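You operate a simulated robot arm through the tools that you are given. There is no shell and no other tool.

You are at the controls of a simulated robot arm. One attempt, no reset.

JOB
Raise and pan the camera as the card says.
Fine: ease the red thumb screw, wind, tighten; pan, then tighten the white one.

The check looks at the end state, three seconds after you hand in, the way a careful person would. Anything else that was tipped, shoved, dropped, spilled or broken makes it a failure.

ROBOT AND FRAMES
A 6-joint arm with a three-finger gripper, fixed in place. Base frame: the origin is on the floor under the middle of its stand, x ahead of it, y to its left, z up. Lengths are in mm, angles in rad, forces in N, time in s.
It reaches about 1213 mm from its shoulder. Its first joint turns from -2.897 to 2.897 rad. Payload 4.89 kg.
Tool frame: the origin (TCP) lies between the finger pads and is the grasp point; the fingertips stand 30 mm ahead of it; z points along the fingers, y is the line along which they close. The gripper opens to 164 mm; its body begins 125 mm behind the TCP.
Orientation is told as [roll, pitch, yaw] about the base's x, y, z axes, in that order, counted from this pose: with the fingers straight down and closing along the base's y, the tool's x points along the base's -x, its y along +y and its z along -z.

CONTROLS
- The arm moves only by the tool send_rows. Its argument "increments" is text: rows parted by semicolons, each of 7 numbers parted by spaces: the turn, a rotation vector about the tool's x, y, z in rad, then the shift along the tool's x, y, z in mm, then the gripper command, from -1 (fully open) to 1 (shut), values between in proportion. In form: rx ry rz x y z claw; .... A call has 1 to 20 rows; each row is the pose to reach, as a shift and turn from the pose commanded when the call began, along the tool's axes at that moment. Each row takes 0.2 s and may step no farther than 50 mm and 0.15 rad from the row before; otherwise, or with a gripper value out of range, the whole call is refused. A pose out of reach is approached as far as the arm can. The call stops where the force on the tool passes 40 N (or 10 N more than at its start, if that is more) or the arm is blocked; 0.2 s more then pass. The fingers move at their own pace (about 108 mm/s each) and stop on an object; they squeeze with about 40 N. The grip force told is the motor's: it shows also when the fingers shut on nothing. Time passes only in rows, and 0.2 s behind the last, so rows that repeat a pose let the fingers close. The reply holds the time, the measured pose of the TCP, the force on the tool along the base axes, the opening and the grip force, in the units named above and with some noise, with the torque about the TCP (base axes, N m) and any sound that the robot's microphone picked up.
- Cameras (640 x 400 px; columns grow to the right, rows downward): "scene" is fixed at [46.9, -650.2, 1490.5]; the picture's right is [0.44, -0.90, 0.00], its down [-0.28, -0.14, -0.95] and it looks along [0.85, 0.42, -0.32] (base axes); focal length 322 px, centre (320, 200). "wrist" rides on the gripper at [76, -2, -152] in the tool frame; the picture's right is [0.02, 1.00, 0.00], its down [-0.88, 0.02, -0.47] and it looks along [-0.47, 0.01, 0.88] (tool axes); focal length 247 px, centre (320, 200). There is no depth. A picture from a camera that has moved, and an enlarged one, comes with that camera's place and axes in the base frame and with its lens.
- snapshot(camera): a new picture of that camera. It takes no simulated time.
- raise_lower(by): moves the trunk up (or, below 0, down) by that many mm; the arm rides with it, the base frame stays. It gives what a move gives, with no picture.
- inspect(camera, box): a new picture of the part [left, top, right, bottom] of that camera's present view, enlarged. It takes no simulated time.
- sign_off(): hands the job in; it is judged then, once.

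Nothing tells you positions but the pictures and the camera data. Unless the task says otherwise, let go and move clear before handing in.

The tools are called after "Call:" by a JSON object that holds its "fn" and its "kwargs". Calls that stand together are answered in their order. send_rows: Moves the arm, as the interface text tells. Its arguments: {"type":"object","properties":{"increments":{"type":"string"}},"required":["increments"]} The other tools are called the same way: raise_lower (by) moves the trunk up or down; snapshot (camera) takes a picture; inspect (camera, box) takes an enlarged picture of a part of a camera's view; sign_off () hands the job in.

At the start:

```text
time: 0.0
tool_pos: [475.7, -273.7, 1284.1]
tcp_rot: [-0.001, -0.001, 0.0]
wrist_force: [0.2, -1.1, 0.6]
torque: [0.02, 0.01, -0.05]
finger_gap: 164.2
gripper_force: 0.0
trunk travel left (down, up): [-175.0, 215.0]
```

scene: 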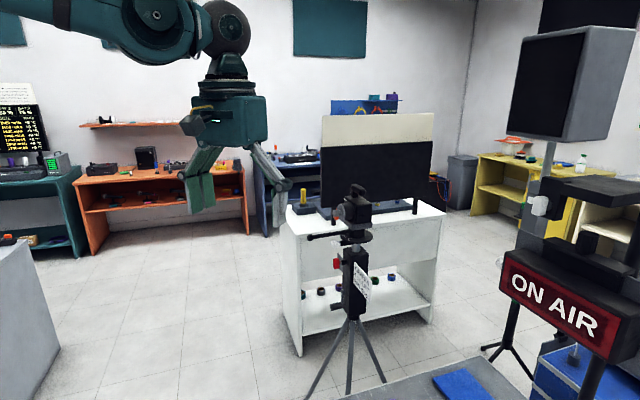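
wrist: 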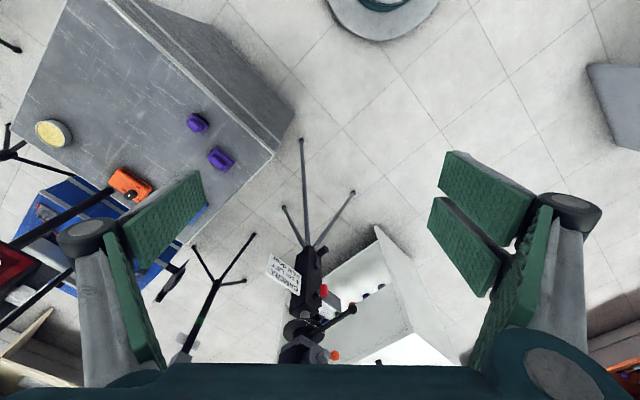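

I see a tripod with a camera on it in front of a white cabinet, with a red thumb screw and a card on the column. I'll enlarge the views to read the card and find the screws and crank.

Call:
{"fn": "inspect", "kwargs": {"camera": "scene", "box": [290, 170, 410, 330]}}

Call:
{"fn": "inspect", "kwargs": {"camera": "wrist", "box": [250, 230, 380, 370]}}

Call:
{"fn": "inspect", "kwargs": {"camera": "scene", "box": [340, 255, 380, 305]}}

Call:
{"fn": "inspect", "kwargs": {"camera": "wrist", "box": [260, 245, 310, 300]}}

```text
2.50 times, centred on (350, 250) of scene
camera zoom: at [46.9, -650.2, 1490.5], right [0.44, -0.9, 0.0], down [-0.28, -0.14, -0.95], along [0.85, 0.42, -0.32], focal length 805 px, centre (245, 75)
```

zoom: 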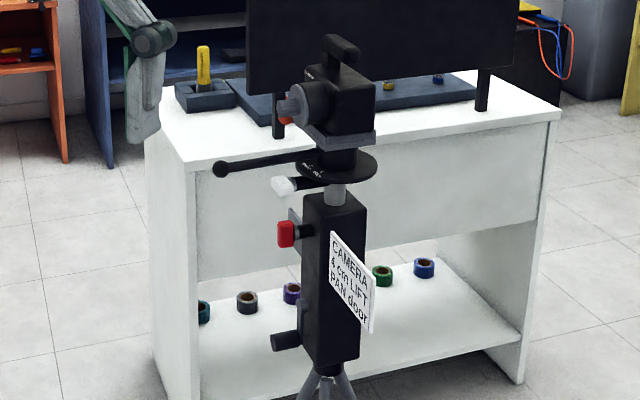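

```text
2.86 times, centred on (315, 300) of wrist
camera zoom: at [400.6, -274.5, 1436.7], right [-0.02, 1.0, 0.0], down [0.88, 0.02, 0.47], along [0.47, 0.01, -0.88], focal length 706 px, centre (334, -86)
```

zoom: 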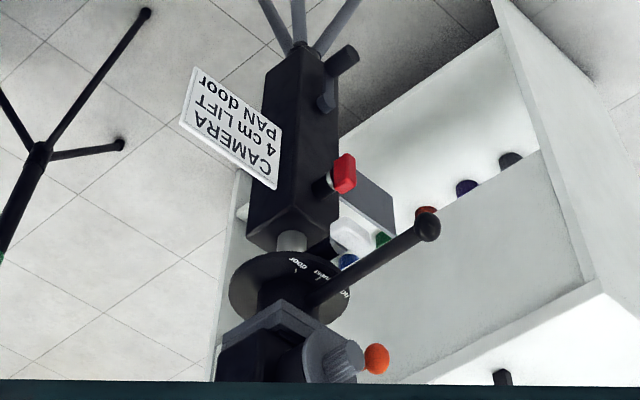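

```text
8.00 times, centred on (360, 280) of scene
camera zoom: at [46.9, -650.2, 1490.5], right [0.44, -0.9, 0.0], down [-0.28, -0.14, -0.95], along [0.85, 0.42, -0.32], focal length 2577 px, centre (0, -440)
```

zoom: 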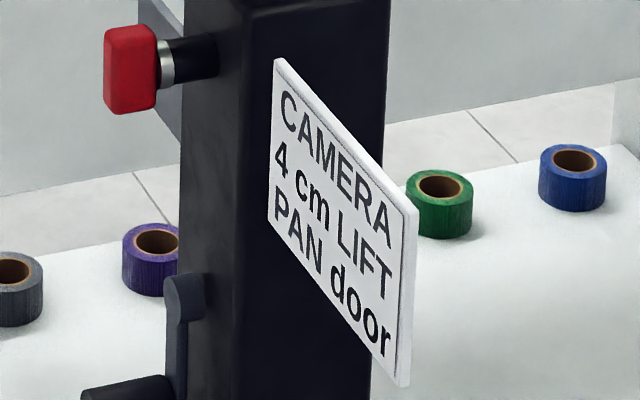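

```text
7.27 times, centred on (285, 272) of wrist
camera zoom: at [400.6, -274.5, 1436.7], right [-0.02, 1.0, 0.0], down [0.88, 0.02, 0.47], along [0.47, 0.01, -0.88], focal length 1796 px, centre (574, -327)
```

zoom: 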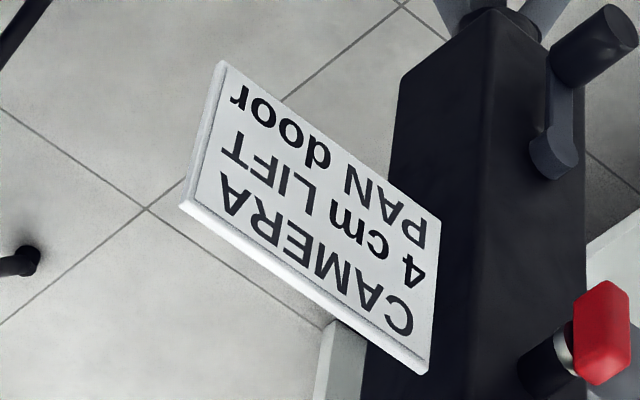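

The card reads "CAMERA, 4 cm LIFT, PAN door". Next I'll look closely at the pan disc, the thumb screws and the crank.

Call:
{"fn": "inspect", "kwargs": {"camera": "scene", "box": [325, 220, 375, 255]}}

Call:
{"fn": "inspect", "kwargs": {"camera": "wrist", "box": [275, 310, 345, 365]}}

Call:
{"fn": "inspect", "kwargs": {"camera": "scene", "box": [325, 180, 385, 240]}}

Call:
{"fn": "inspect", "kwargs": {"camera": "scene", "box": [325, 280, 375, 325]}}

Call:
{"fn": "inspect", "kwargs": {"camera": "scene", "box": [330, 235, 370, 265]}}

```text
11.43 times, centred on (350, 238) of scene
camera zoom: at [46.9, -650.2, 1490.5], right [0.44, -0.9, 0.0], down [-0.28, -0.14, -0.95], along [0.85, 0.42, -0.32], focal length 3682 px, centre (-23, -229)
```

zoom: 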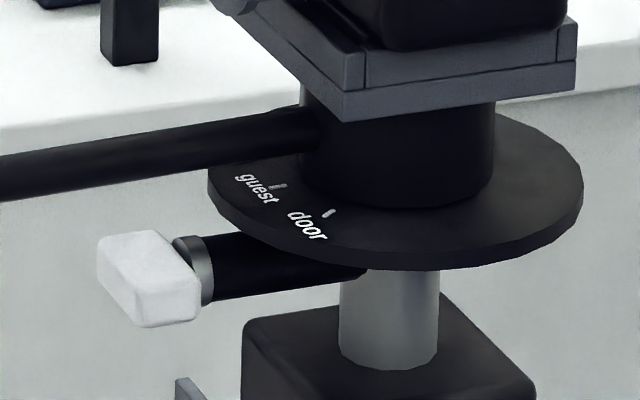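

```text
7.27 times, centred on (310, 338) of wrist
camera zoom: at [400.6, -274.5, 1436.7], right [-0.02, 1.0, 0.0], down [0.88, 0.02, 0.47], along [0.47, 0.01, -0.88], focal length 1796 px, centre (393, -800)
```

zoom: 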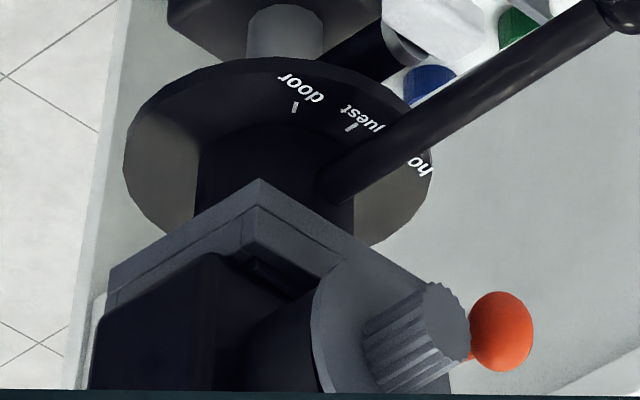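

```text
6.67 times, centred on (355, 210) of scene
camera zoom: at [46.9, -650.2, 1490.5], right [0.44, -0.9, 0.0], down [-0.28, -0.14, -0.95], along [0.85, 0.42, -0.32], focal length 2148 px, centre (87, 133)
```

zoom: 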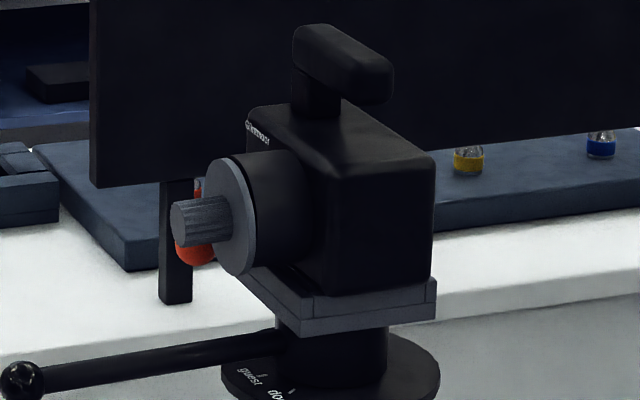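

```text
8.89 times, centred on (350, 302) of scene
camera zoom: at [46.9, -650.2, 1490.5], right [0.44, -0.9, 0.0], down [-0.28, -0.14, -0.95], along [0.85, 0.42, -0.32], focal length 2864 px, centre (53, -711)
```

zoom: 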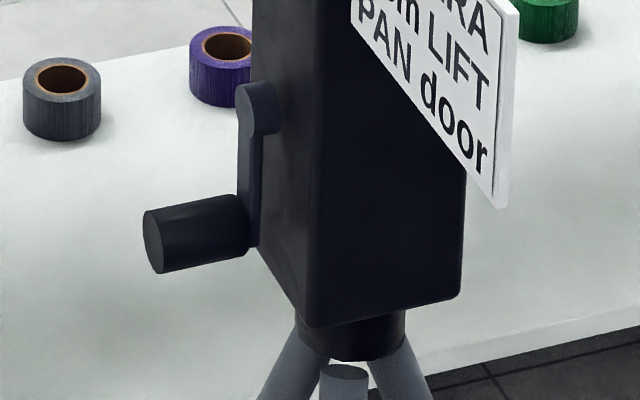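

```text
13.33 times, centred on (350, 250) of scene
camera zoom: at [46.9, -650.2, 1490.5], right [0.44, -0.9, 0.0], down [-0.28, -0.14, -0.95], along [0.85, 0.42, -0.32], focal length 4296 px, centre (-80, -467)
```

zoom: 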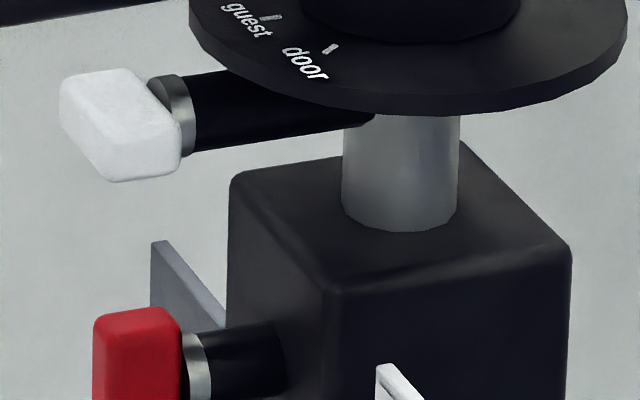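

The tripod axis is near (1035, -306), turned about 135°, with screws, crank and handle facing (-0.7, 0.7). I take the red screw head to be at about (982, -252, 911), the white at (987, -245, 982), the crank grip at (995, -251, 720) and the handle ball at (921, -182, 1025). I'll swing the gripper to a horizontal standoff pointing at that face to look closer.

Call:
{"fn": "send_rows", "kwargs": {"increments": "0.0512 -0.1235 0.0512 -18.75 17.75 15.3 -1; 0.1023 -0.247 0.1023 -37.5 35.5 30.7 -1; 0.1535 -0.3705 0.1535 -56.25 53.25 46 -1; 0.2047 -0.494 0.2047 -75 71 61.3 -1; 0.2558 -0.6175 0.2558 -93.75 88.75 76.7 -1; 0.307 -0.741 0.307 -112.5 106.5 92 -1; 0.3582 -0.8645 0.3582 -131.25 124.25 107.3 -1; 0.4093 -0.988 0.4093 -150 142 122.7 -1; 0.4605 -1.1115 0.4605 -168.75 159.75 138 -1; 0.5117 -1.235 0.5117 -187.5 177.5 153.3 -1; 0.5628 -1.3585 0.5628 -206.25 195.25 168.7 -1; 0.614 -1.482 0.614 -225 213 184 -1"}}

```text
time: 2.6
tool_pos: [709.3, -54.7, 1122.1]
tcp_rot: [0.603, -1.568, -1.391]
wrist_force: [7.7, 2.4, -4.6]
torque: [-0.52, -0.5, -1.18]
finger_gap: 164.1
gripper_force: 0.0
out of reach, approached as far as the arm can: row 12
trunk travel left (down, up): [-175.0, 215.0]
```

The last row came up slightly short, possibly at a joint limit. I'll look at both views before going on.

Call:
{"fn": "snapshot", "kwargs": {"camera": "scene"}}

Call:
{"fn": "snapshot", "kwargs": {"camera": "wrist"}}

```text
taken
```

scene: 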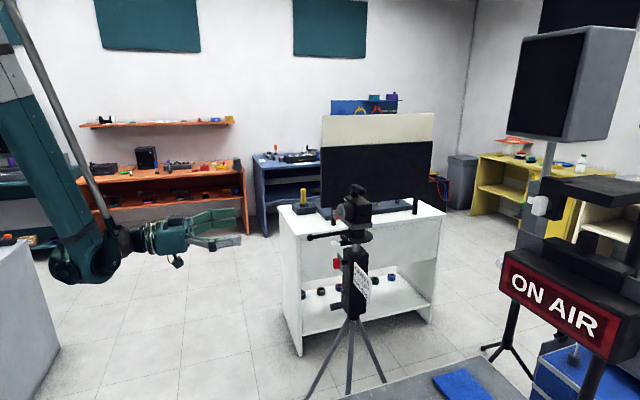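

```text
taken
camera wrist: at [600.7, 54.0, 1047.6], right [0.71, 0.71, -0.02], down [-0.32, 0.35, 0.88], along [0.63, -0.62, 0.47], focal length 247 px, centre (320, 200)
```

wrist: 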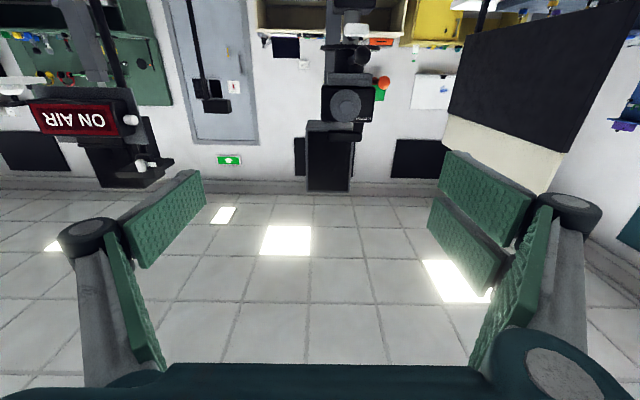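

The wrist camera now views the tripod from below and upside down. I'll zoom in on the tripod head and column.

Call:
{"fn": "inspect", "kwargs": {"camera": "wrist", "box": [290, 0, 410, 75]}}

Call:
{"fn": "inspect", "kwargs": {"camera": "wrist", "box": [280, 0, 420, 200]}}

```text
5.33 times, centred on (350, 38) of wrist
camera zoom: at [600.7, 54.0, 1047.6], right [0.71, 0.71, -0.02], down [-0.32, 0.35, 0.88], along [0.63, -0.62, 0.47], focal length 1317 px, centre (160, 1067)
```

zoom: 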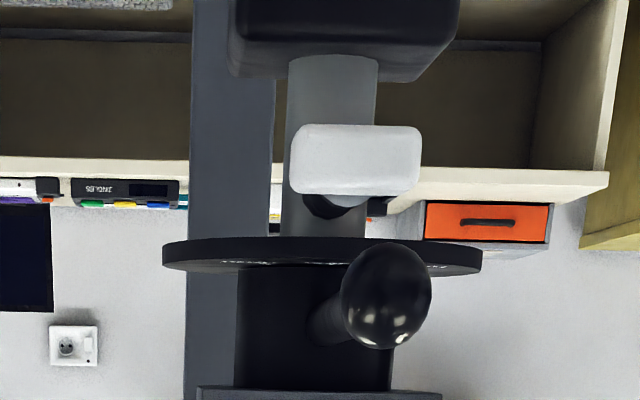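

```text
2.00 times, centred on (350, 100) of wrist
camera zoom: at [600.7, 54.0, 1047.6], right [0.71, 0.71, -0.02], down [-0.32, 0.35, 0.88], along [0.63, -0.62, 0.47], focal length 494 px, centre (260, 400)
```

zoom: 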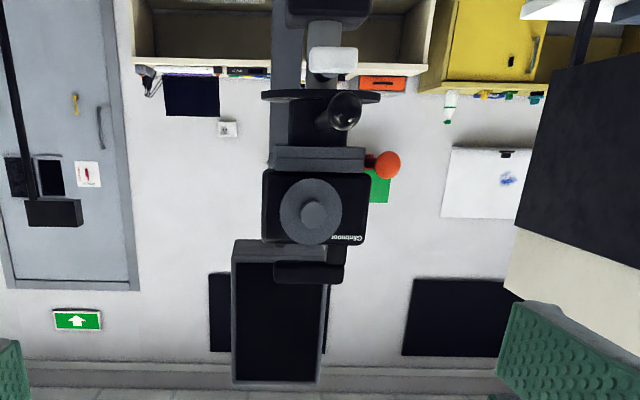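

The white wing lies level, and the orange ball is fixed to the camera's side plate. I'll lower and move in a bit to see the red screw, the crank and the column's side.

Call:
{"fn": "send_rows", "kwargs": {"increments": "0 0 0 43 12 20 -1; 0 0 0 86 24 41 -1; 0 0 0 129 35 62 -1; 0 0 0 172 47 82 -1; 0 0 0 172 47 82 -1"}}

Call:
{"fn": "snapshot", "kwargs": {"camera": "wrist"}}

Call:
{"fn": "snapshot", "kwargs": {"camera": "scene"}}

```text
time: 3.8
tool_pos: [859.6, -66.9, 1021.9]
tcp_rot: [-0.08, -1.57, -0.707]
wrist_force: [-0.1, 0.3, 0.3]
torque: [-0.04, -0.03, -0.05]
finger_gap: 164.0
gripper_force: 0.1
out of reach, approached as far as the arm can: row 1, 2, 3, 4, 5
trunk travel left (down, up): [-175.0, 215.0]
```

```text
taken
camera wrist: at [750.3, 40.5, 947.9], right [0.71, 0.71, -0.02], down [-0.32, 0.35, 0.88], along [0.63, -0.62, 0.47], focal length 247 px, centre (320, 200)
```

wrist: 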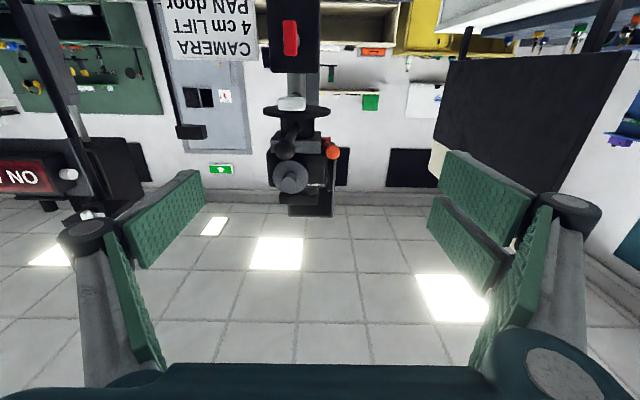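

```text
taken
```

scene: 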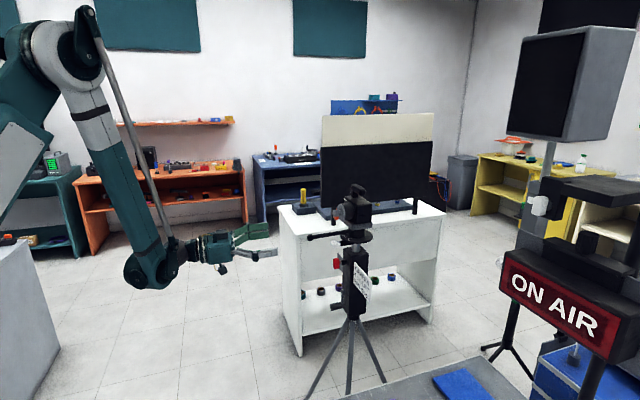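

The arm can't fold to that point, so I'll lower the trunk to bring the tool to the red screw's height while keeping the arm's shape.

Call:
{"fn": "raise_lower", "kwargs": {"by": -110}}

Call:
{"fn": "snapshot", "kwargs": {"camera": "wrist"}}

Call:
{"fn": "inspect", "kwargs": {"camera": "wrist", "box": [230, 0, 370, 90]}}

```text
time: 5.2
tool_pos: [858.8, -65.7, 913.8]
tcp_rot: [-0.032, -1.568, -0.755]
wrist_force: [0.3, 0.9, 0.2]
torque: [-0.01, -0.01, 0.04]
finger_gap: 164.4
gripper_force: 0.1
trunk travel left (down, up): [-65.0, 325.0]
```

```text
taken
camera wrist: at [749.8, 40.6, 838.5], right [0.71, 0.71, -0.02], down [-0.32, 0.35, 0.88], along [0.63, -0.62, 0.47], focal length 247 px, centre (320, 200)
```

wrist: 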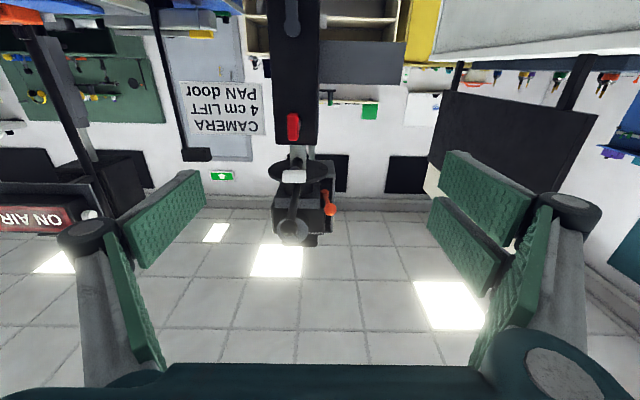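

```text
4.44 times, centred on (300, 45) of wrist
camera zoom: at [749.8, 40.6, 838.5], right [0.71, 0.71, -0.02], down [-0.32, 0.35, 0.88], along [0.63, -0.62, 0.47], focal length 1098 px, centre (409, 889)
```

zoom: 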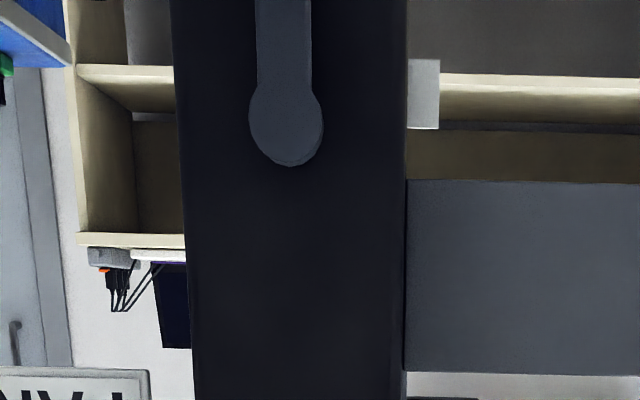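

The red wing stands upright (about 20 x 40 mm) and the white one lies level. My tool already closes horizontally, which suits the red wing. I'll move sideways into line with the column, go partway in, narrow the fingers to about 60 mm, and check alignment.

Call:
{"fn": "send_rows", "kwargs": {"increments": "0 0 0 0 -10 30 0.27; 0 0 0 0 -25 60 0.27; 0 0 0 0 -41 90 0.27; 0 0 0 0 -41 110 0.27; 0 0 0 0 -41 110 0.27"}}

Call:
{"fn": "snapshot", "kwargs": {"camera": "wrist"}}

Call:
{"fn": "inspect", "kwargs": {"camera": "scene", "box": [260, 200, 400, 320]}}

```text
time: 6.4
tool_pos: [907.0, -172.3, 912.5]
tcp_rot: [-0.083, -1.57, -0.704]
wrist_force: [-0.6, -0.4, -0.3]
torque: [0.03, 0.01, -0.03]
finger_gap: 59.9
gripper_force: 0.1
trunk travel left (down, up): [-65.0, 325.0]
```

```text
taken
camera wrist: at [799.0, -65.5, 838.0], right [0.71, 0.71, -0.02], down [-0.32, 0.35, 0.88], along [0.63, -0.62, 0.47], focal length 247 px, centre (320, 200)
```

wrist: 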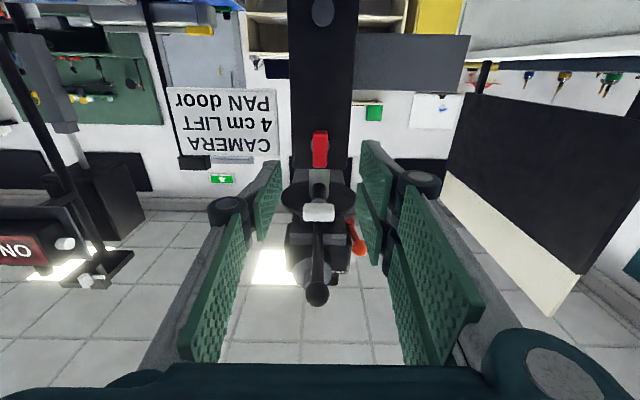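

```text
3.33 times, centred on (330, 260) of scene
camera zoom: at [46.9, -650.2, 1490.5], right [0.44, -0.9, 0.0], down [-0.28, -0.14, -0.95], along [0.85, 0.42, -0.32], focal length 1074 px, centre (287, 0)
```

zoom: 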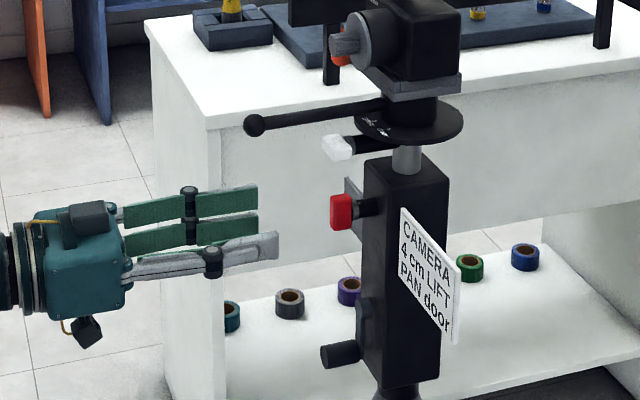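

The tool axis lines up with the red wing in both directions. I'll advance about 105 mm with the fingers at 60 mm, leaving the tips short of the column, then check.

Call:
{"fn": "send_rows", "kwargs": {"increments": "0 0 0 0 0 30 0.27; 0 0 0 0 0 60 0.27; 0 0 0 0 0 85 0.27; 0 0 0 0 0 100 0.27; 0 0 0 0 0 104 0.27; 0 0 0 0 0 104 0.27"}}

Call:
{"fn": "snapshot", "kwargs": {"camera": "wrist"}}

Call:
{"fn": "inspect", "kwargs": {"camera": "scene", "box": [300, 220, 390, 290]}}

```text
time: 7.8
tool_pos: [978.8, -248.3, 912.9]
tcp_rot: [-0.049, -1.567, -0.738]
wrist_force: [0.7, -0.7, 0.1]
torque: [0.03, 0.04, -0.03]
finger_gap: 59.8
gripper_force: 0.0
trunk travel left (down, up): [-65.0, 325.0]
```

```text
taken
camera wrist: at [870.3, -140.7, 838.6], right [0.71, 0.71, -0.02], down [-0.32, 0.35, 0.88], along [0.63, -0.62, 0.47], focal length 247 px, centre (320, 200)
```

wrist: 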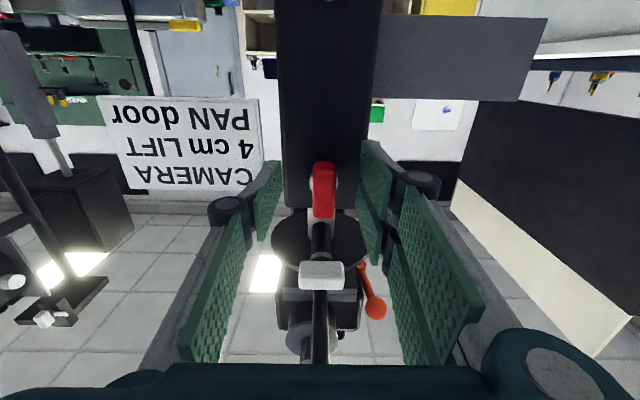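

```text
5.71 times, centred on (345, 255) of scene
camera zoom: at [46.9, -650.2, 1490.5], right [0.44, -0.9, 0.0], down [-0.28, -0.14, -0.95], along [0.85, 0.42, -0.32], focal length 1841 px, centre (177, -114)
```

zoom: 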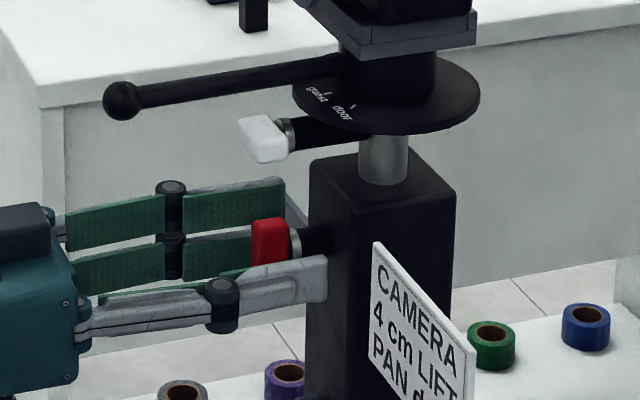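

The wing is between the fingers, perhaps 2 mm off to one side. I'll zoom to centre it exactly before closing.

Call:
{"fn": "inspect", "kwargs": {"camera": "wrist", "box": [250, 130, 410, 270]}}

```text
2.86 times, centred on (330, 200) of wrist
camera zoom: at [870.3, -140.7, 838.6], right [0.71, 0.71, -0.02], down [-0.32, 0.35, 0.88], along [0.63, -0.62, 0.47], focal length 706 px, centre (291, 200)
```

zoom: 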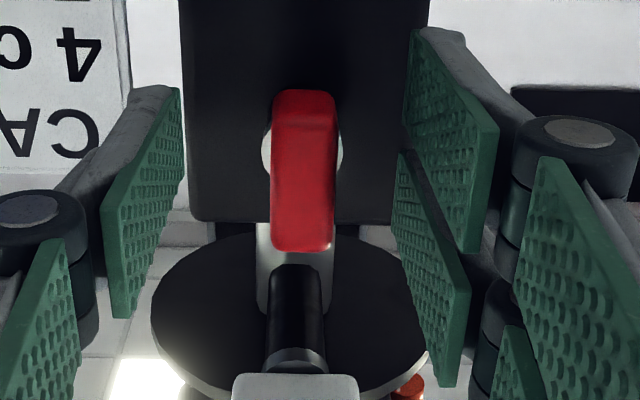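

The wing sits about 2.5 mm toward tool +y. I'll shift by that and close to about 26 mm without touching, then recheck.

Call:
{"fn": "send_rows", "kwargs": {"increments": "0 0 0 0 2.5 0 0.27; 0 0 0 0 2.5 0 0.68; 0 0 0 0 2.5 0 0.68; 0 0 0 0 2.5 0 0.68"}}

Call:
{"fn": "inspect", "kwargs": {"camera": "wrist", "box": [250, 130, 410, 270]}}

```text
time: 8.8
tool_pos: [981.6, -245.3, 913.4]
tcp_rot: [-0.037, -1.568, -0.751]
wrist_force: [0.0, 0.6, 0.5]
torque: [0.0, -0.01, 0.01]
finger_gap: 26.3
gripper_force: 0.2
trunk travel left (down, up): [-65.0, 325.0]
```

```text
2.86 times, centred on (330, 200) of wrist
camera zoom: at [872.0, -138.6, 838.2], right [0.71, 0.71, -0.02], down [-0.32, 0.35, 0.88], along [0.63, -0.62, 0.47], focal length 706 px, centre (291, 200)
```

zoom: 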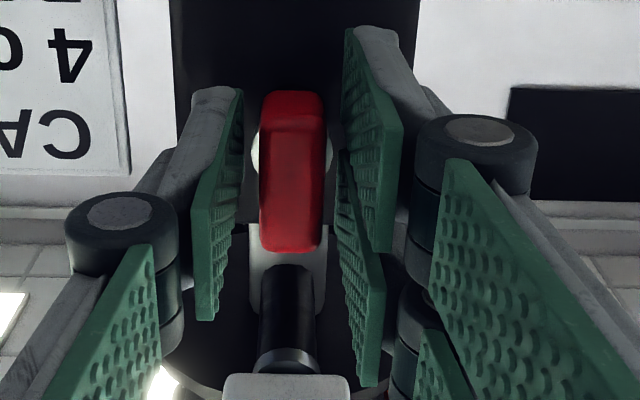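

The wing is nearly centred now. I'll shift 0.8 mm and close on it.

Call:
{"fn": "send_rows", "kwargs": {"increments": "0 0 0 0 0.8 0 0.68; 0 0 0 0 0.8 0 0.8; 0 0 0 0 0.8 0 0.9; 0 0 0 0 0.8 0 1; 0 0 0 0 0.8 0 1"}}

Call:
{"fn": "inspect", "kwargs": {"camera": "wrist", "box": [250, 130, 410, 270]}}

Call:
{"fn": "inspect", "kwargs": {"camera": "scene", "box": [300, 180, 420, 330]}}

```text
time: 10.0
tool_pos: [980.6, -245.4, 913.7]
tcp_rot: [0.158, -1.569, -0.945]
wrist_force: [-8.5, -9.3, -2.1]
torque: [-0.02, 0.01, -0.28]
finger_gap: 15.4
gripper_force: 44.6
trunk travel left (down, up): [-65.0, 325.0]
```

```text
2.86 times, centred on (330, 200) of wrist
camera zoom: at [872.7, -138.6, 838.4], right [0.71, 0.7, -0.02], down [-0.32, 0.35, 0.88], along [0.63, -0.62, 0.47], focal length 706 px, centre (291, 200)
```

zoom: 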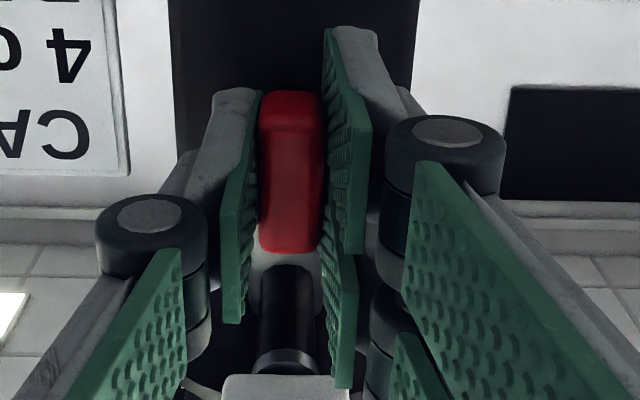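

```text
2.67 times, centred on (360, 255) of scene
camera zoom: at [46.9, -650.2, 1490.5], right [0.44, -0.9, 0.0], down [-0.28, -0.14, -0.95], along [0.85, 0.42, -0.32], focal length 859 px, centre (213, 53)
```

zoom: 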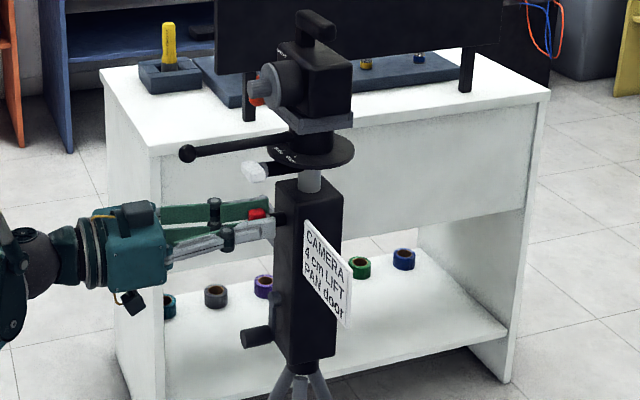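

I have the wing, but about 12 N of sideways force shows I over-corrected, and the tool is about 1.5 mm low. I'll open slightly, re-centre and close again.

Call:
{"fn": "send_rows", "kwargs": {"increments": "0 0 0 0 0 0 0.7; 0 0 0 -1.5 -0.9 0 0.7; 0 0 0 -1.5 -0.9 0 0.7; 0 0 0 -1.5 -0.9 0 0.85; 0 0 0 -1.5 -0.9 0 1; 0 0 0 -1.5 -0.9 0 1"}}

```text
time: 11.4
tool_pos: [981.0, -245.4, 914.7]
tcp_rot: [0.005, -1.57, -0.791]
wrist_force: [-0.8, -1.6, 0.2]
torque: [-0.06, 0.01, -0.05]
finger_gap: 15.5
gripper_force: 45.3
trunk travel left (down, up): [-65.0, 325.0]
```

The grip is centred now with almost no side force. I'll turn counter-clockwise (seen from the head) in small steps to ease the red screw.

Call:
{"fn": "send_rows", "kwargs": {"increments": "0 0 -0.1 0 0 0 1; 0 0 -0.2 0 0 0 1; 0 0 -0.3 0 0 0 1; 0 0 -0.4 0 0 0 1"}}

Call:
{"fn": "inspect", "kwargs": {"camera": "wrist", "box": [230, 110, 410, 270]}}

Call:
{"fn": "inspect", "kwargs": {"camera": "scene", "box": [300, 180, 420, 330]}}

```text
time: 12.4
tool_pos: [980.3, -246.2, 913.7]
tcp_rot: [-1.566, -1.169, 0.777]
wrist_force: [-13.8, -5.7, -4.2]
torque: [-0.03, -0.07, -0.21]
finger_gap: 15.1
gripper_force: 45.1
trunk travel left (down, up): [-65.0, 325.0]
```

```text
2.50 times, centred on (320, 190) of wrist
camera zoom: at [851.3, -159.4, 846.4], right [0.65, 0.64, -0.41], down [-0.08, 0.59, 0.8], along [0.76, -0.49, 0.43], focal length 617 px, centre (320, 225)
```

zoom: 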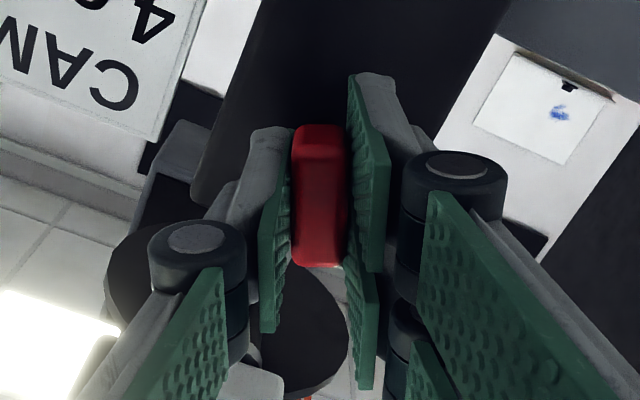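

```text
2.67 times, centred on (360, 255) of scene
camera zoom: at [46.9, -650.2, 1490.5], right [0.44, -0.9, 0.0], down [-0.28, -0.14, -0.95], along [0.85, 0.42, -0.32], focal length 859 px, centre (213, 53)
```

zoom: 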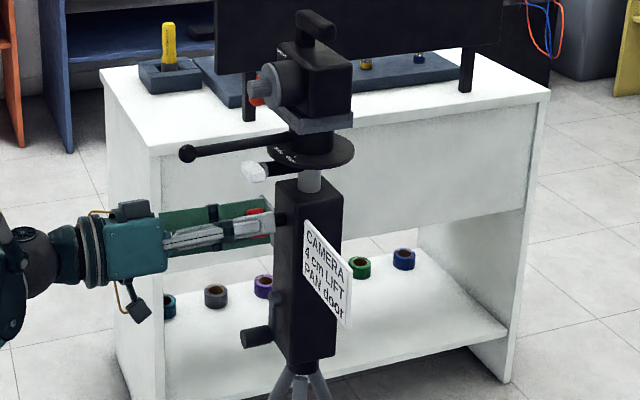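

The wing turns with the gripper at low torque. I'll relieve the small side force and continue to about a quarter turn.

Call:
{"fn": "send_rows", "kwargs": {"increments": "0 0 -0.1 0.6 -0.8 0 1; 0 0 -0.2 0.6 -0.8 0 1; 0 0 -0.3 0.6 -0.8 0 1; 0 0 -0.4 0.6 -0.8 0 1; 0 0 -0.5 0.6 -0.8 0 1; 0 0 -0.6 0.6 -0.8 0 1"}}

Call:
{"fn": "inspect", "kwargs": {"camera": "wrist", "box": [230, 110, 410, 270]}}

```text
time: 13.8
tool_pos: [980.8, -245.4, 914.3]
tcp_rot: [-1.568, -0.569, 0.786]
wrist_force: [-5.2, 3.4, 10.0]
torque: [0.12, 0.14, -0.68]
finger_gap: 15.3
gripper_force: 45.0
trunk travel left (down, up): [-65.0, 325.0]
```

```text
2.50 times, centred on (320, 190) of wrist
camera zoom: at [827.0, -183.8, 876.2], right [0.37, 0.37, -0.85], down [0.2, 0.87, 0.46], along [0.91, -0.34, 0.25], focal length 617 px, centre (320, 225)
```

zoom: 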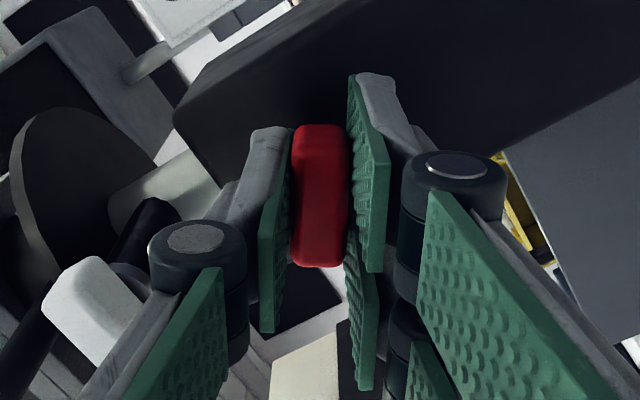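

The wing keeps following. I'll relieve the upward force and carry on to about 90°.

Call:
{"fn": "send_rows", "kwargs": {"increments": "0 0 -0.1 -0.3 -0.5 -0.4 1; 0 0 -0.2 -0.3 -0.5 -0.4 1; 0 0 -0.3 -0.3 -0.5 -0.4 1; 0 0 -0.4 -0.3 -0.5 -0.4 1; 0 0 -0.5 -0.3 -0.5 -0.4 1; 0 0 -0.57 -0.3 -0.5 -0.4 1"}}

Call:
{"fn": "inspect", "kwargs": {"camera": "wrist", "box": [230, 110, 410, 270]}}

Call:
{"fn": "inspect", "kwargs": {"camera": "scene", "box": [300, 200, 400, 280]}}

```text
time: 15.2
tool_pos: [979.9, -246.0, 914.7]
tcp_rot: [-1.568, 0.0, 0.782]
wrist_force: [-22.6, 8.7, -11.1]
torque: [0.21, 0.2, -0.91]
finger_gap: 15.6
gripper_force: 44.9
trunk travel left (down, up): [-65.0, 325.0]
```

```text
2.50 times, centred on (320, 190) of wrist
camera zoom: at [819.3, -191.7, 918.0], right [-0.02, -0.01, -1.0], down [0.29, 0.96, -0.02], along [0.96, -0.29, -0.01], focal length 617 px, centre (320, 225)
```

zoom: 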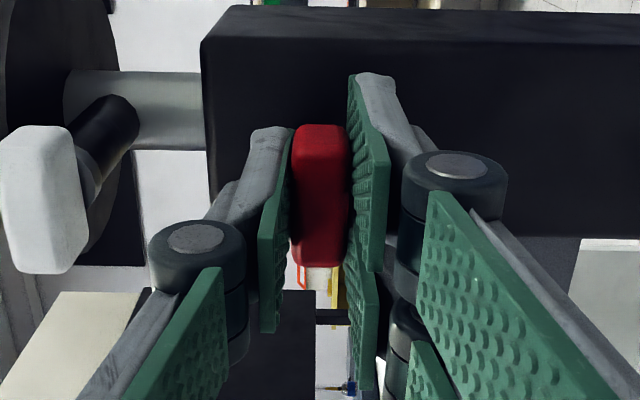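

```text
5.00 times, centred on (350, 240) of scene
camera zoom: at [46.9, -650.2, 1490.5], right [0.44, -0.9, 0.0], down [-0.28, -0.14, -0.95], along [0.85, 0.42, -0.32], focal length 1611 px, centre (170, 0)
```

zoom: 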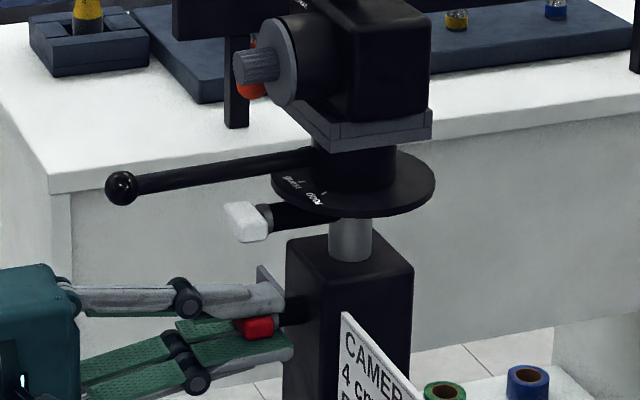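

The wing is now level, a quarter turn out, but the tool is pressing about 20 N inward. I'll ease back along the axis, open slightly (the white screw is just above), and retreat.

Call:
{"fn": "send_rows", "kwargs": {"increments": "0 0 0 0.5 0 -1.2 1; 0 0 0 0.5 0 -1.4 0.7; 0 0 0 0.5 0 -1.4 0.63; 0 0 0 0.5 0 -1.4 0.63; 0 0 0 0.5 0 -25 0.63; 0 0 0 0.5 0 -60 0.63; 0 0 0 0.5 0 -100 0.63; 0 0 0 0.5 0 -100 0.63"}}

Call:
{"fn": "inspect", "kwargs": {"camera": "scene", "box": [325, 220, 375, 255]}}

Call:
{"fn": "inspect", "kwargs": {"camera": "scene", "box": [290, 170, 410, 330]}}

Call:
{"fn": "snapshot", "kwargs": {"camera": "wrist"}}

```text
time: 17.0
tool_pos: [909.9, -177.5, 915.7]
tcp_rot: [-1.569, 0.0, 0.784]
wrist_force: [0.1, 0.1, -0.3]
torque: [-0.04, -0.03, 0.06]
finger_gap: 30.5
gripper_force: 0.0
trunk travel left (down, up): [-65.0, 325.0]
```

```text
11.43 times, centred on (350, 238) of scene
camera zoom: at [46.9, -650.2, 1490.5], right [0.44, -0.9, 0.0], down [-0.28, -0.14, -0.95], along [0.85, 0.42, -0.32], focal length 3682 px, centre (-23, -229)
```

zoom: 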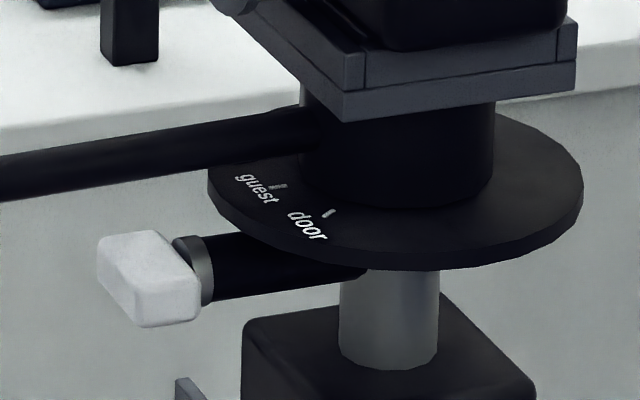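

```text
2.50 times, centred on (350, 250) of scene
camera zoom: at [46.9, -650.2, 1490.5], right [0.44, -0.9, 0.0], down [-0.28, -0.14, -0.95], along [0.85, 0.42, -0.32], focal length 805 px, centre (245, 75)
```

zoom: 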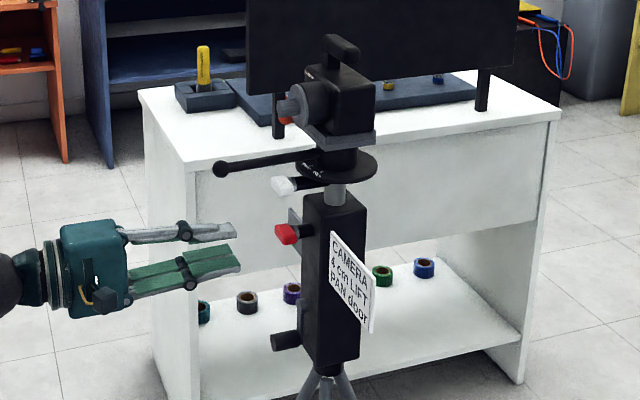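

```text
taken
camera wrist: at [748.4, -123.0, 918.1], right [-0.02, -0.01, -1.0], down [0.29, 0.96, -0.02], along [0.96, -0.29, -0.01], focal length 247 px, centre (320, 200)
```

wrist: 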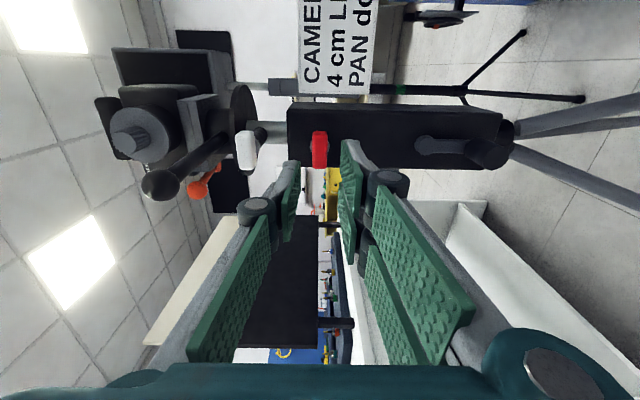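

The red wing is now level and the tripod hasn't moved. Next is the crank, so I'll look at it closely from this side-on wrist view.

Call:
{"fn": "inspect", "kwargs": {"camera": "wrist", "box": [400, 100, 540, 200]}}

Call:
{"fn": "inspect", "kwargs": {"camera": "scene", "box": [330, 285, 370, 315]}}

Call:
{"fn": "inspect", "kwargs": {"camera": "wrist", "box": [100, 60, 260, 220]}}

```text
4.00 times, centred on (470, 150) of wrist
camera zoom: at [748.4, -123.0, 918.1], right [-0.02, -0.01, -1.0], down [0.29, 0.96, -0.02], along [0.96, -0.29, -0.01], focal length 988 px, centre (-280, 400)
```

zoom: 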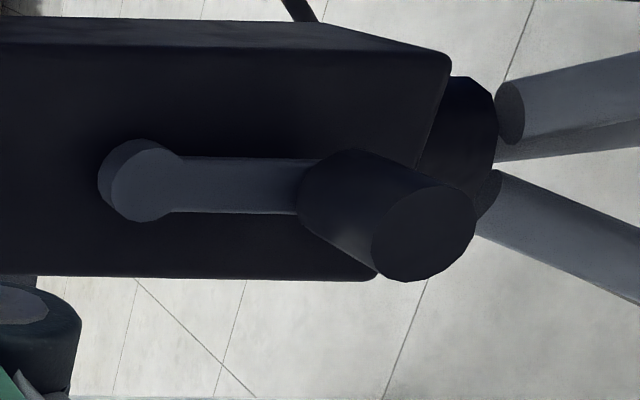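

```text
13.33 times, centred on (350, 300) of scene
camera zoom: at [46.9, -650.2, 1490.5], right [0.44, -0.9, 0.0], down [-0.28, -0.14, -0.95], along [0.85, 0.42, -0.32], focal length 4296 px, centre (-80, -1133)
```

zoom: 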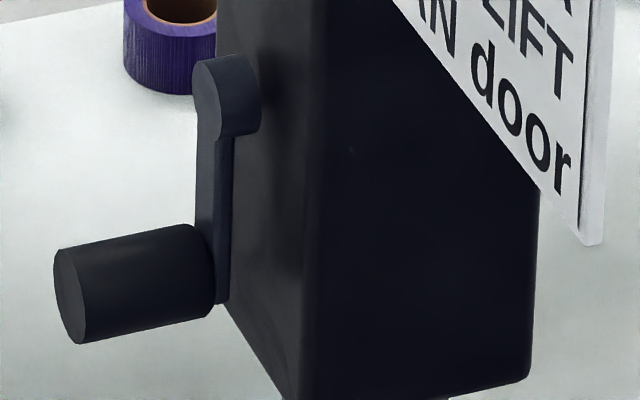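

```text
2.50 times, centred on (180, 140) of wrist
camera zoom: at [748.4, -123.0, 918.1], right [-0.02, -0.01, -1.0], down [0.29, 0.96, -0.02], along [0.96, -0.29, -0.01], focal length 617 px, centre (670, 350)
```

zoom: 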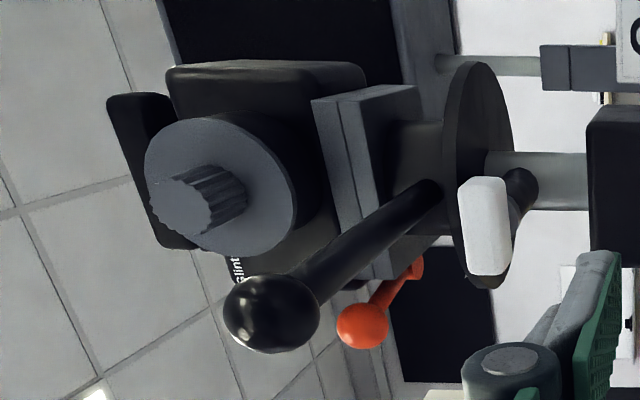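

The crank pivot is near z≈790, with its grip about 55 mm below at z≈735, reaching from about 52 to 89 mm out and roughly 25 mm thick. I'll lower the trunk all the way, then bring the tool down in line with the grip.

Call:
{"fn": "raise_lower", "kwargs": {"by": -65}}

Call:
{"fn": "send_rows", "kwargs": {"increments": "0 0 0 0 0 -20 0.3; 0 0 0 0 30 -20 0.3; 0 0 0 0 60 -20 0.3; 0 0 0 0 90 -20 0.3; 0 0 0 0 115 -20 0.3; 0 0 0 0 115 -20 0.3"}}

Call:
{"fn": "snapshot", "kwargs": {"camera": "wrist"}}

Call:
{"fn": "snapshot", "kwargs": {"camera": "scene"}}

```text
time: 18.1
tool_pos: [909.8, -176.8, 851.4]
tcp_rot: [-1.569, 0.001, 0.785]
wrist_force: [0.2, 0.0, 0.5]
torque: [-0.02, 0.0, -0.01]
finger_gap: 30.2
gripper_force: 0.0
trunk travel left (down, up): [0.0, 390.0]
```

```text
time: 19.5
tool_pos: [941.7, -159.1, 772.4]
tcp_rot: [-1.567, -0.001, 0.782]
wrist_force: [-0.4, -0.4, -0.1]
torque: [0.05, 0.03, -0.01]
finger_gap: 57.3
gripper_force: 0.2
out of reach, approached as far as the arm can: row 2, 3, 4, 5, 6
trunk travel left (down, up): [0.0, 390.0]
```

```text
taken
camera wrist: at [778.8, -104.8, 774.5], right [-0.02, -0.01, -1.0], down [0.29, 0.96, -0.02], along [0.96, -0.29, -0.01], focal length 247 px, centre (320, 200)
```

wrist: 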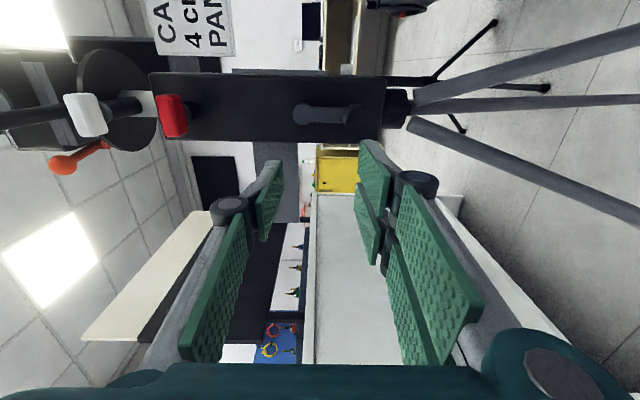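

```text
taken
```

scene: 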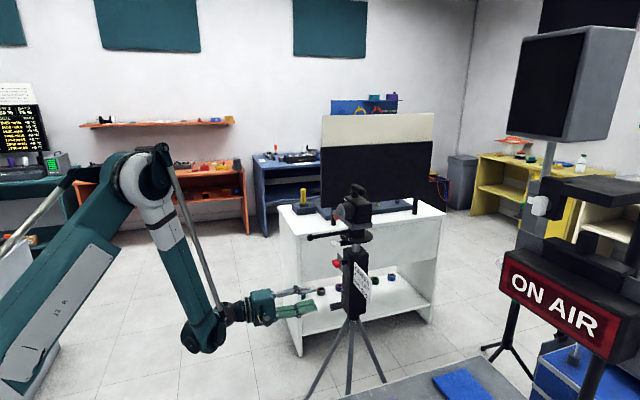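

The forearm's wrist bend limits how low a level tool can go. I'll roll back so the fingers close sideways and tilt the tool about 0.5 rad downward, lining up with the crank grip at a standoff.

Call:
{"fn": "send_rows", "kwargs": {"increments": "-0.033 0.033 0.128 3 0 2.5 0.4; -0.065 0.065 0.256 6 0 5 0.4; -0.098 0.098 0.384 9 0 7.5 0.4; -0.131 0.131 0.512 12 0 10 0.4; -0.163 0.163 0.64 15 0 12.5 0.4; -0.196 0.196 0.768 18 0 15 0.4; -0.229 0.229 0.896 21 4 17.5 0.4; -0.261 0.261 1.023 24 8 20 0.4; -0.294 0.294 1.151 27 12 22.5 0.4; -0.327 0.327 1.279 30 16 25 0.4; -0.359 0.359 1.407 33 20 27.5 0.4; -0.392 0.392 1.535 33.7 22.4 29.8 0.4; -0.392 0.392 1.535 33.7 22.4 29.8 0.4"}}

Call:
{"fn": "snapshot", "kwargs": {"camera": "wrist"}}

Call:
{"fn": "snapshot", "kwargs": {"camera": "scene"}}

```text
time: 22.3
tool_pos: [938.0, -204.4, 745.3]
tcp_rot: [0.006, -1.069, -0.792]
wrist_force: [-0.2, -0.3, -0.4]
torque: [-0.02, 0.02, -0.03]
finger_gap: 49.3
gripper_force: 0.1
trunk travel left (down, up): [0.0, 390.0]
```

```text
taken
camera wrist: at [818.2, -85.0, 753.4], right [0.7, 0.71, -0.02], down [0.02, 0.01, 1.0], along [0.71, -0.7, -0.01], focal length 247 px, centre (320, 200)
```

wrist: 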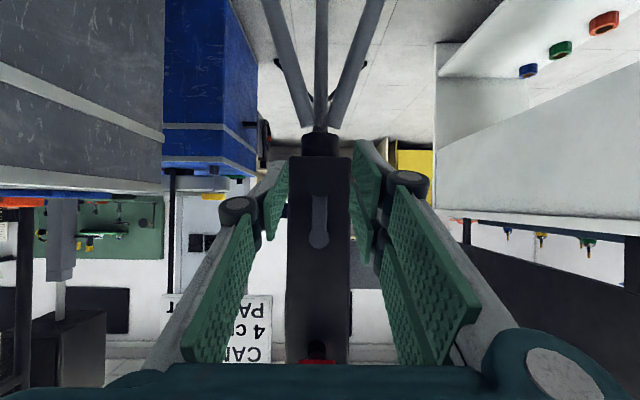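

```text
taken
```

scene: 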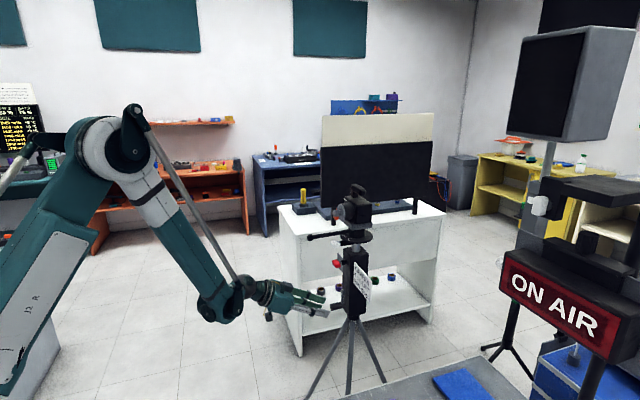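

That pose is reachable. I'll zoom in to line up on the crank grip.

Call:
{"fn": "inspect", "kwargs": {"camera": "wrist", "box": [250, 120, 390, 280]}}

Call:
{"fn": "inspect", "kwargs": {"camera": "scene", "box": [280, 260, 380, 330]}}

```text
2.50 times, centred on (320, 200) of wrist
camera zoom: at [818.2, -85.0, 753.4], right [0.7, 0.71, -0.02], down [0.02, 0.01, 1.0], along [0.71, -0.7, -0.01], focal length 617 px, centre (320, 200)
```

zoom: 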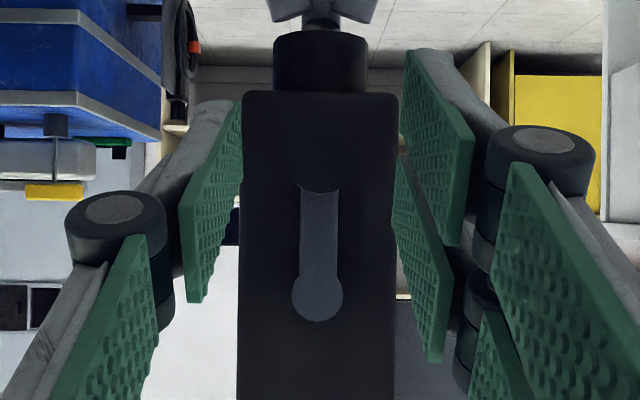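

```text
5.71 times, centred on (330, 295) of scene
camera zoom: at [46.9, -650.2, 1490.5], right [0.44, -0.9, 0.0], down [-0.28, -0.14, -0.95], along [0.85, 0.42, -0.32], focal length 1841 px, centre (263, -343)
```

zoom: 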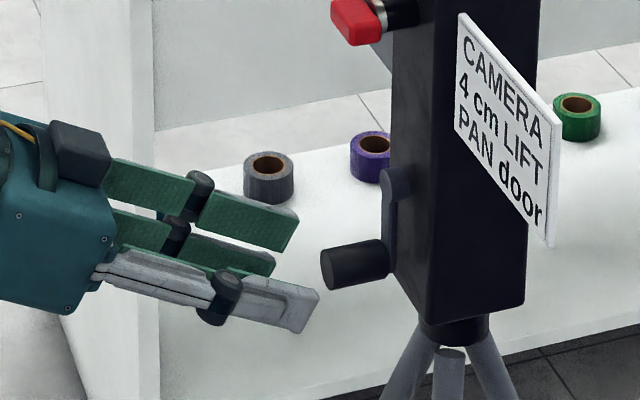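

The grip is at about z=736 and the pivot at about z=792. The card and grey plate sit behind the finger plane, so the path is clear. I'll advance horizontally so the pads straddle the grip.

Call:
{"fn": "send_rows", "kwargs": {"increments": "0 0 0 -6 -1 12 0.4; 0 0 0 -12 -1 24 0.4; 0 0 0 -18 -1 37 0.4; 0 0 0 -24 -1 48.5 0.4; 0 0 0 -24 -1 48.5 0.55; 0 0 0 -24 -1 48.5 0.55"}}

Call:
{"fn": "inspect", "kwargs": {"camera": "wrist", "box": [250, 120, 390, 280]}}

Call:
{"fn": "inspect", "kwargs": {"camera": "scene", "box": [300, 260, 380, 330]}}

```text
time: 23.7
tool_pos: [977.3, -242.4, 743.3]
tcp_rot: [0.001, -1.07, -0.79]
wrist_force: [0.1, 0.2, -0.5]
torque: [-0.03, -0.01, 0.02]
finger_gap: 36.9
gripper_force: 0.1
trunk travel left (down, up): [0.0, 390.0]
```

```text
2.50 times, centred on (320, 200) of wrist
camera zoom: at [855.9, -123.7, 750.8], right [0.7, 0.71, -0.02], down [0.02, 0.01, 1.0], along [0.71, -0.7, -0.01], focal length 617 px, centre (320, 200)
```

zoom: 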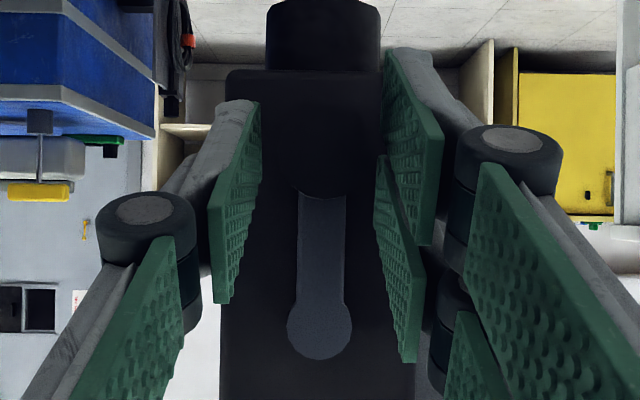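

```text
5.71 times, centred on (340, 295) of scene
camera zoom: at [46.9, -650.2, 1490.5], right [0.44, -0.9, 0.0], down [-0.28, -0.14, -0.95], along [0.85, 0.42, -0.32], focal length 1841 px, centre (206, -343)
```

zoom: 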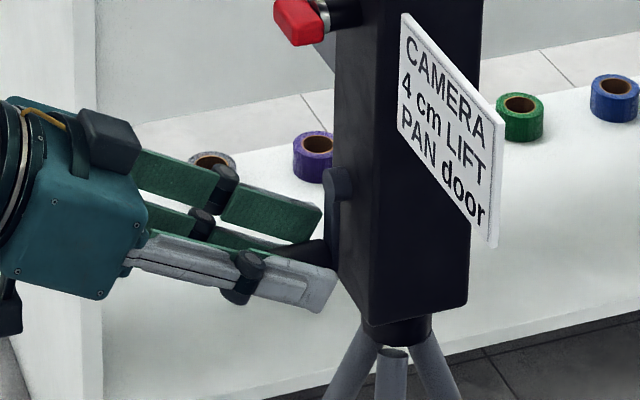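

The fingers straddle the grip and it's centred. I'll close on it.

Call:
{"fn": "send_rows", "kwargs": {"increments": "0 0 0 0 0 0 0.65; 0 0 0 0 0 0 0.75; 0 0 0 0 0 0 1; 0 0 0 0 0 0 1"}}

Call:
{"fn": "inspect", "kwargs": {"camera": "wrist", "box": [250, 120, 390, 280]}}

```text
time: 24.7
tool_pos: [978.1, -243.3, 744.5]
tcp_rot: [0.001, -1.068, -0.788]
wrist_force: [4.1, -0.7, 1.2]
torque: [-0.07, -0.12, 0.03]
finger_gap: 24.9
gripper_force: 44.7
trunk travel left (down, up): [0.0, 390.0]
```

```text
2.50 times, centred on (320, 200) of wrist
camera zoom: at [856.0, -123.7, 750.8], right [0.7, 0.71, -0.02], down [0.02, 0.01, 1.0], along [0.71, -0.7, -0.01], focal length 617 px, centre (320, 200)
```

zoom: 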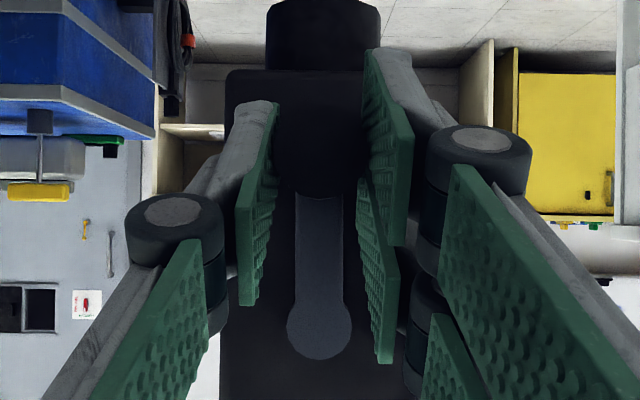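

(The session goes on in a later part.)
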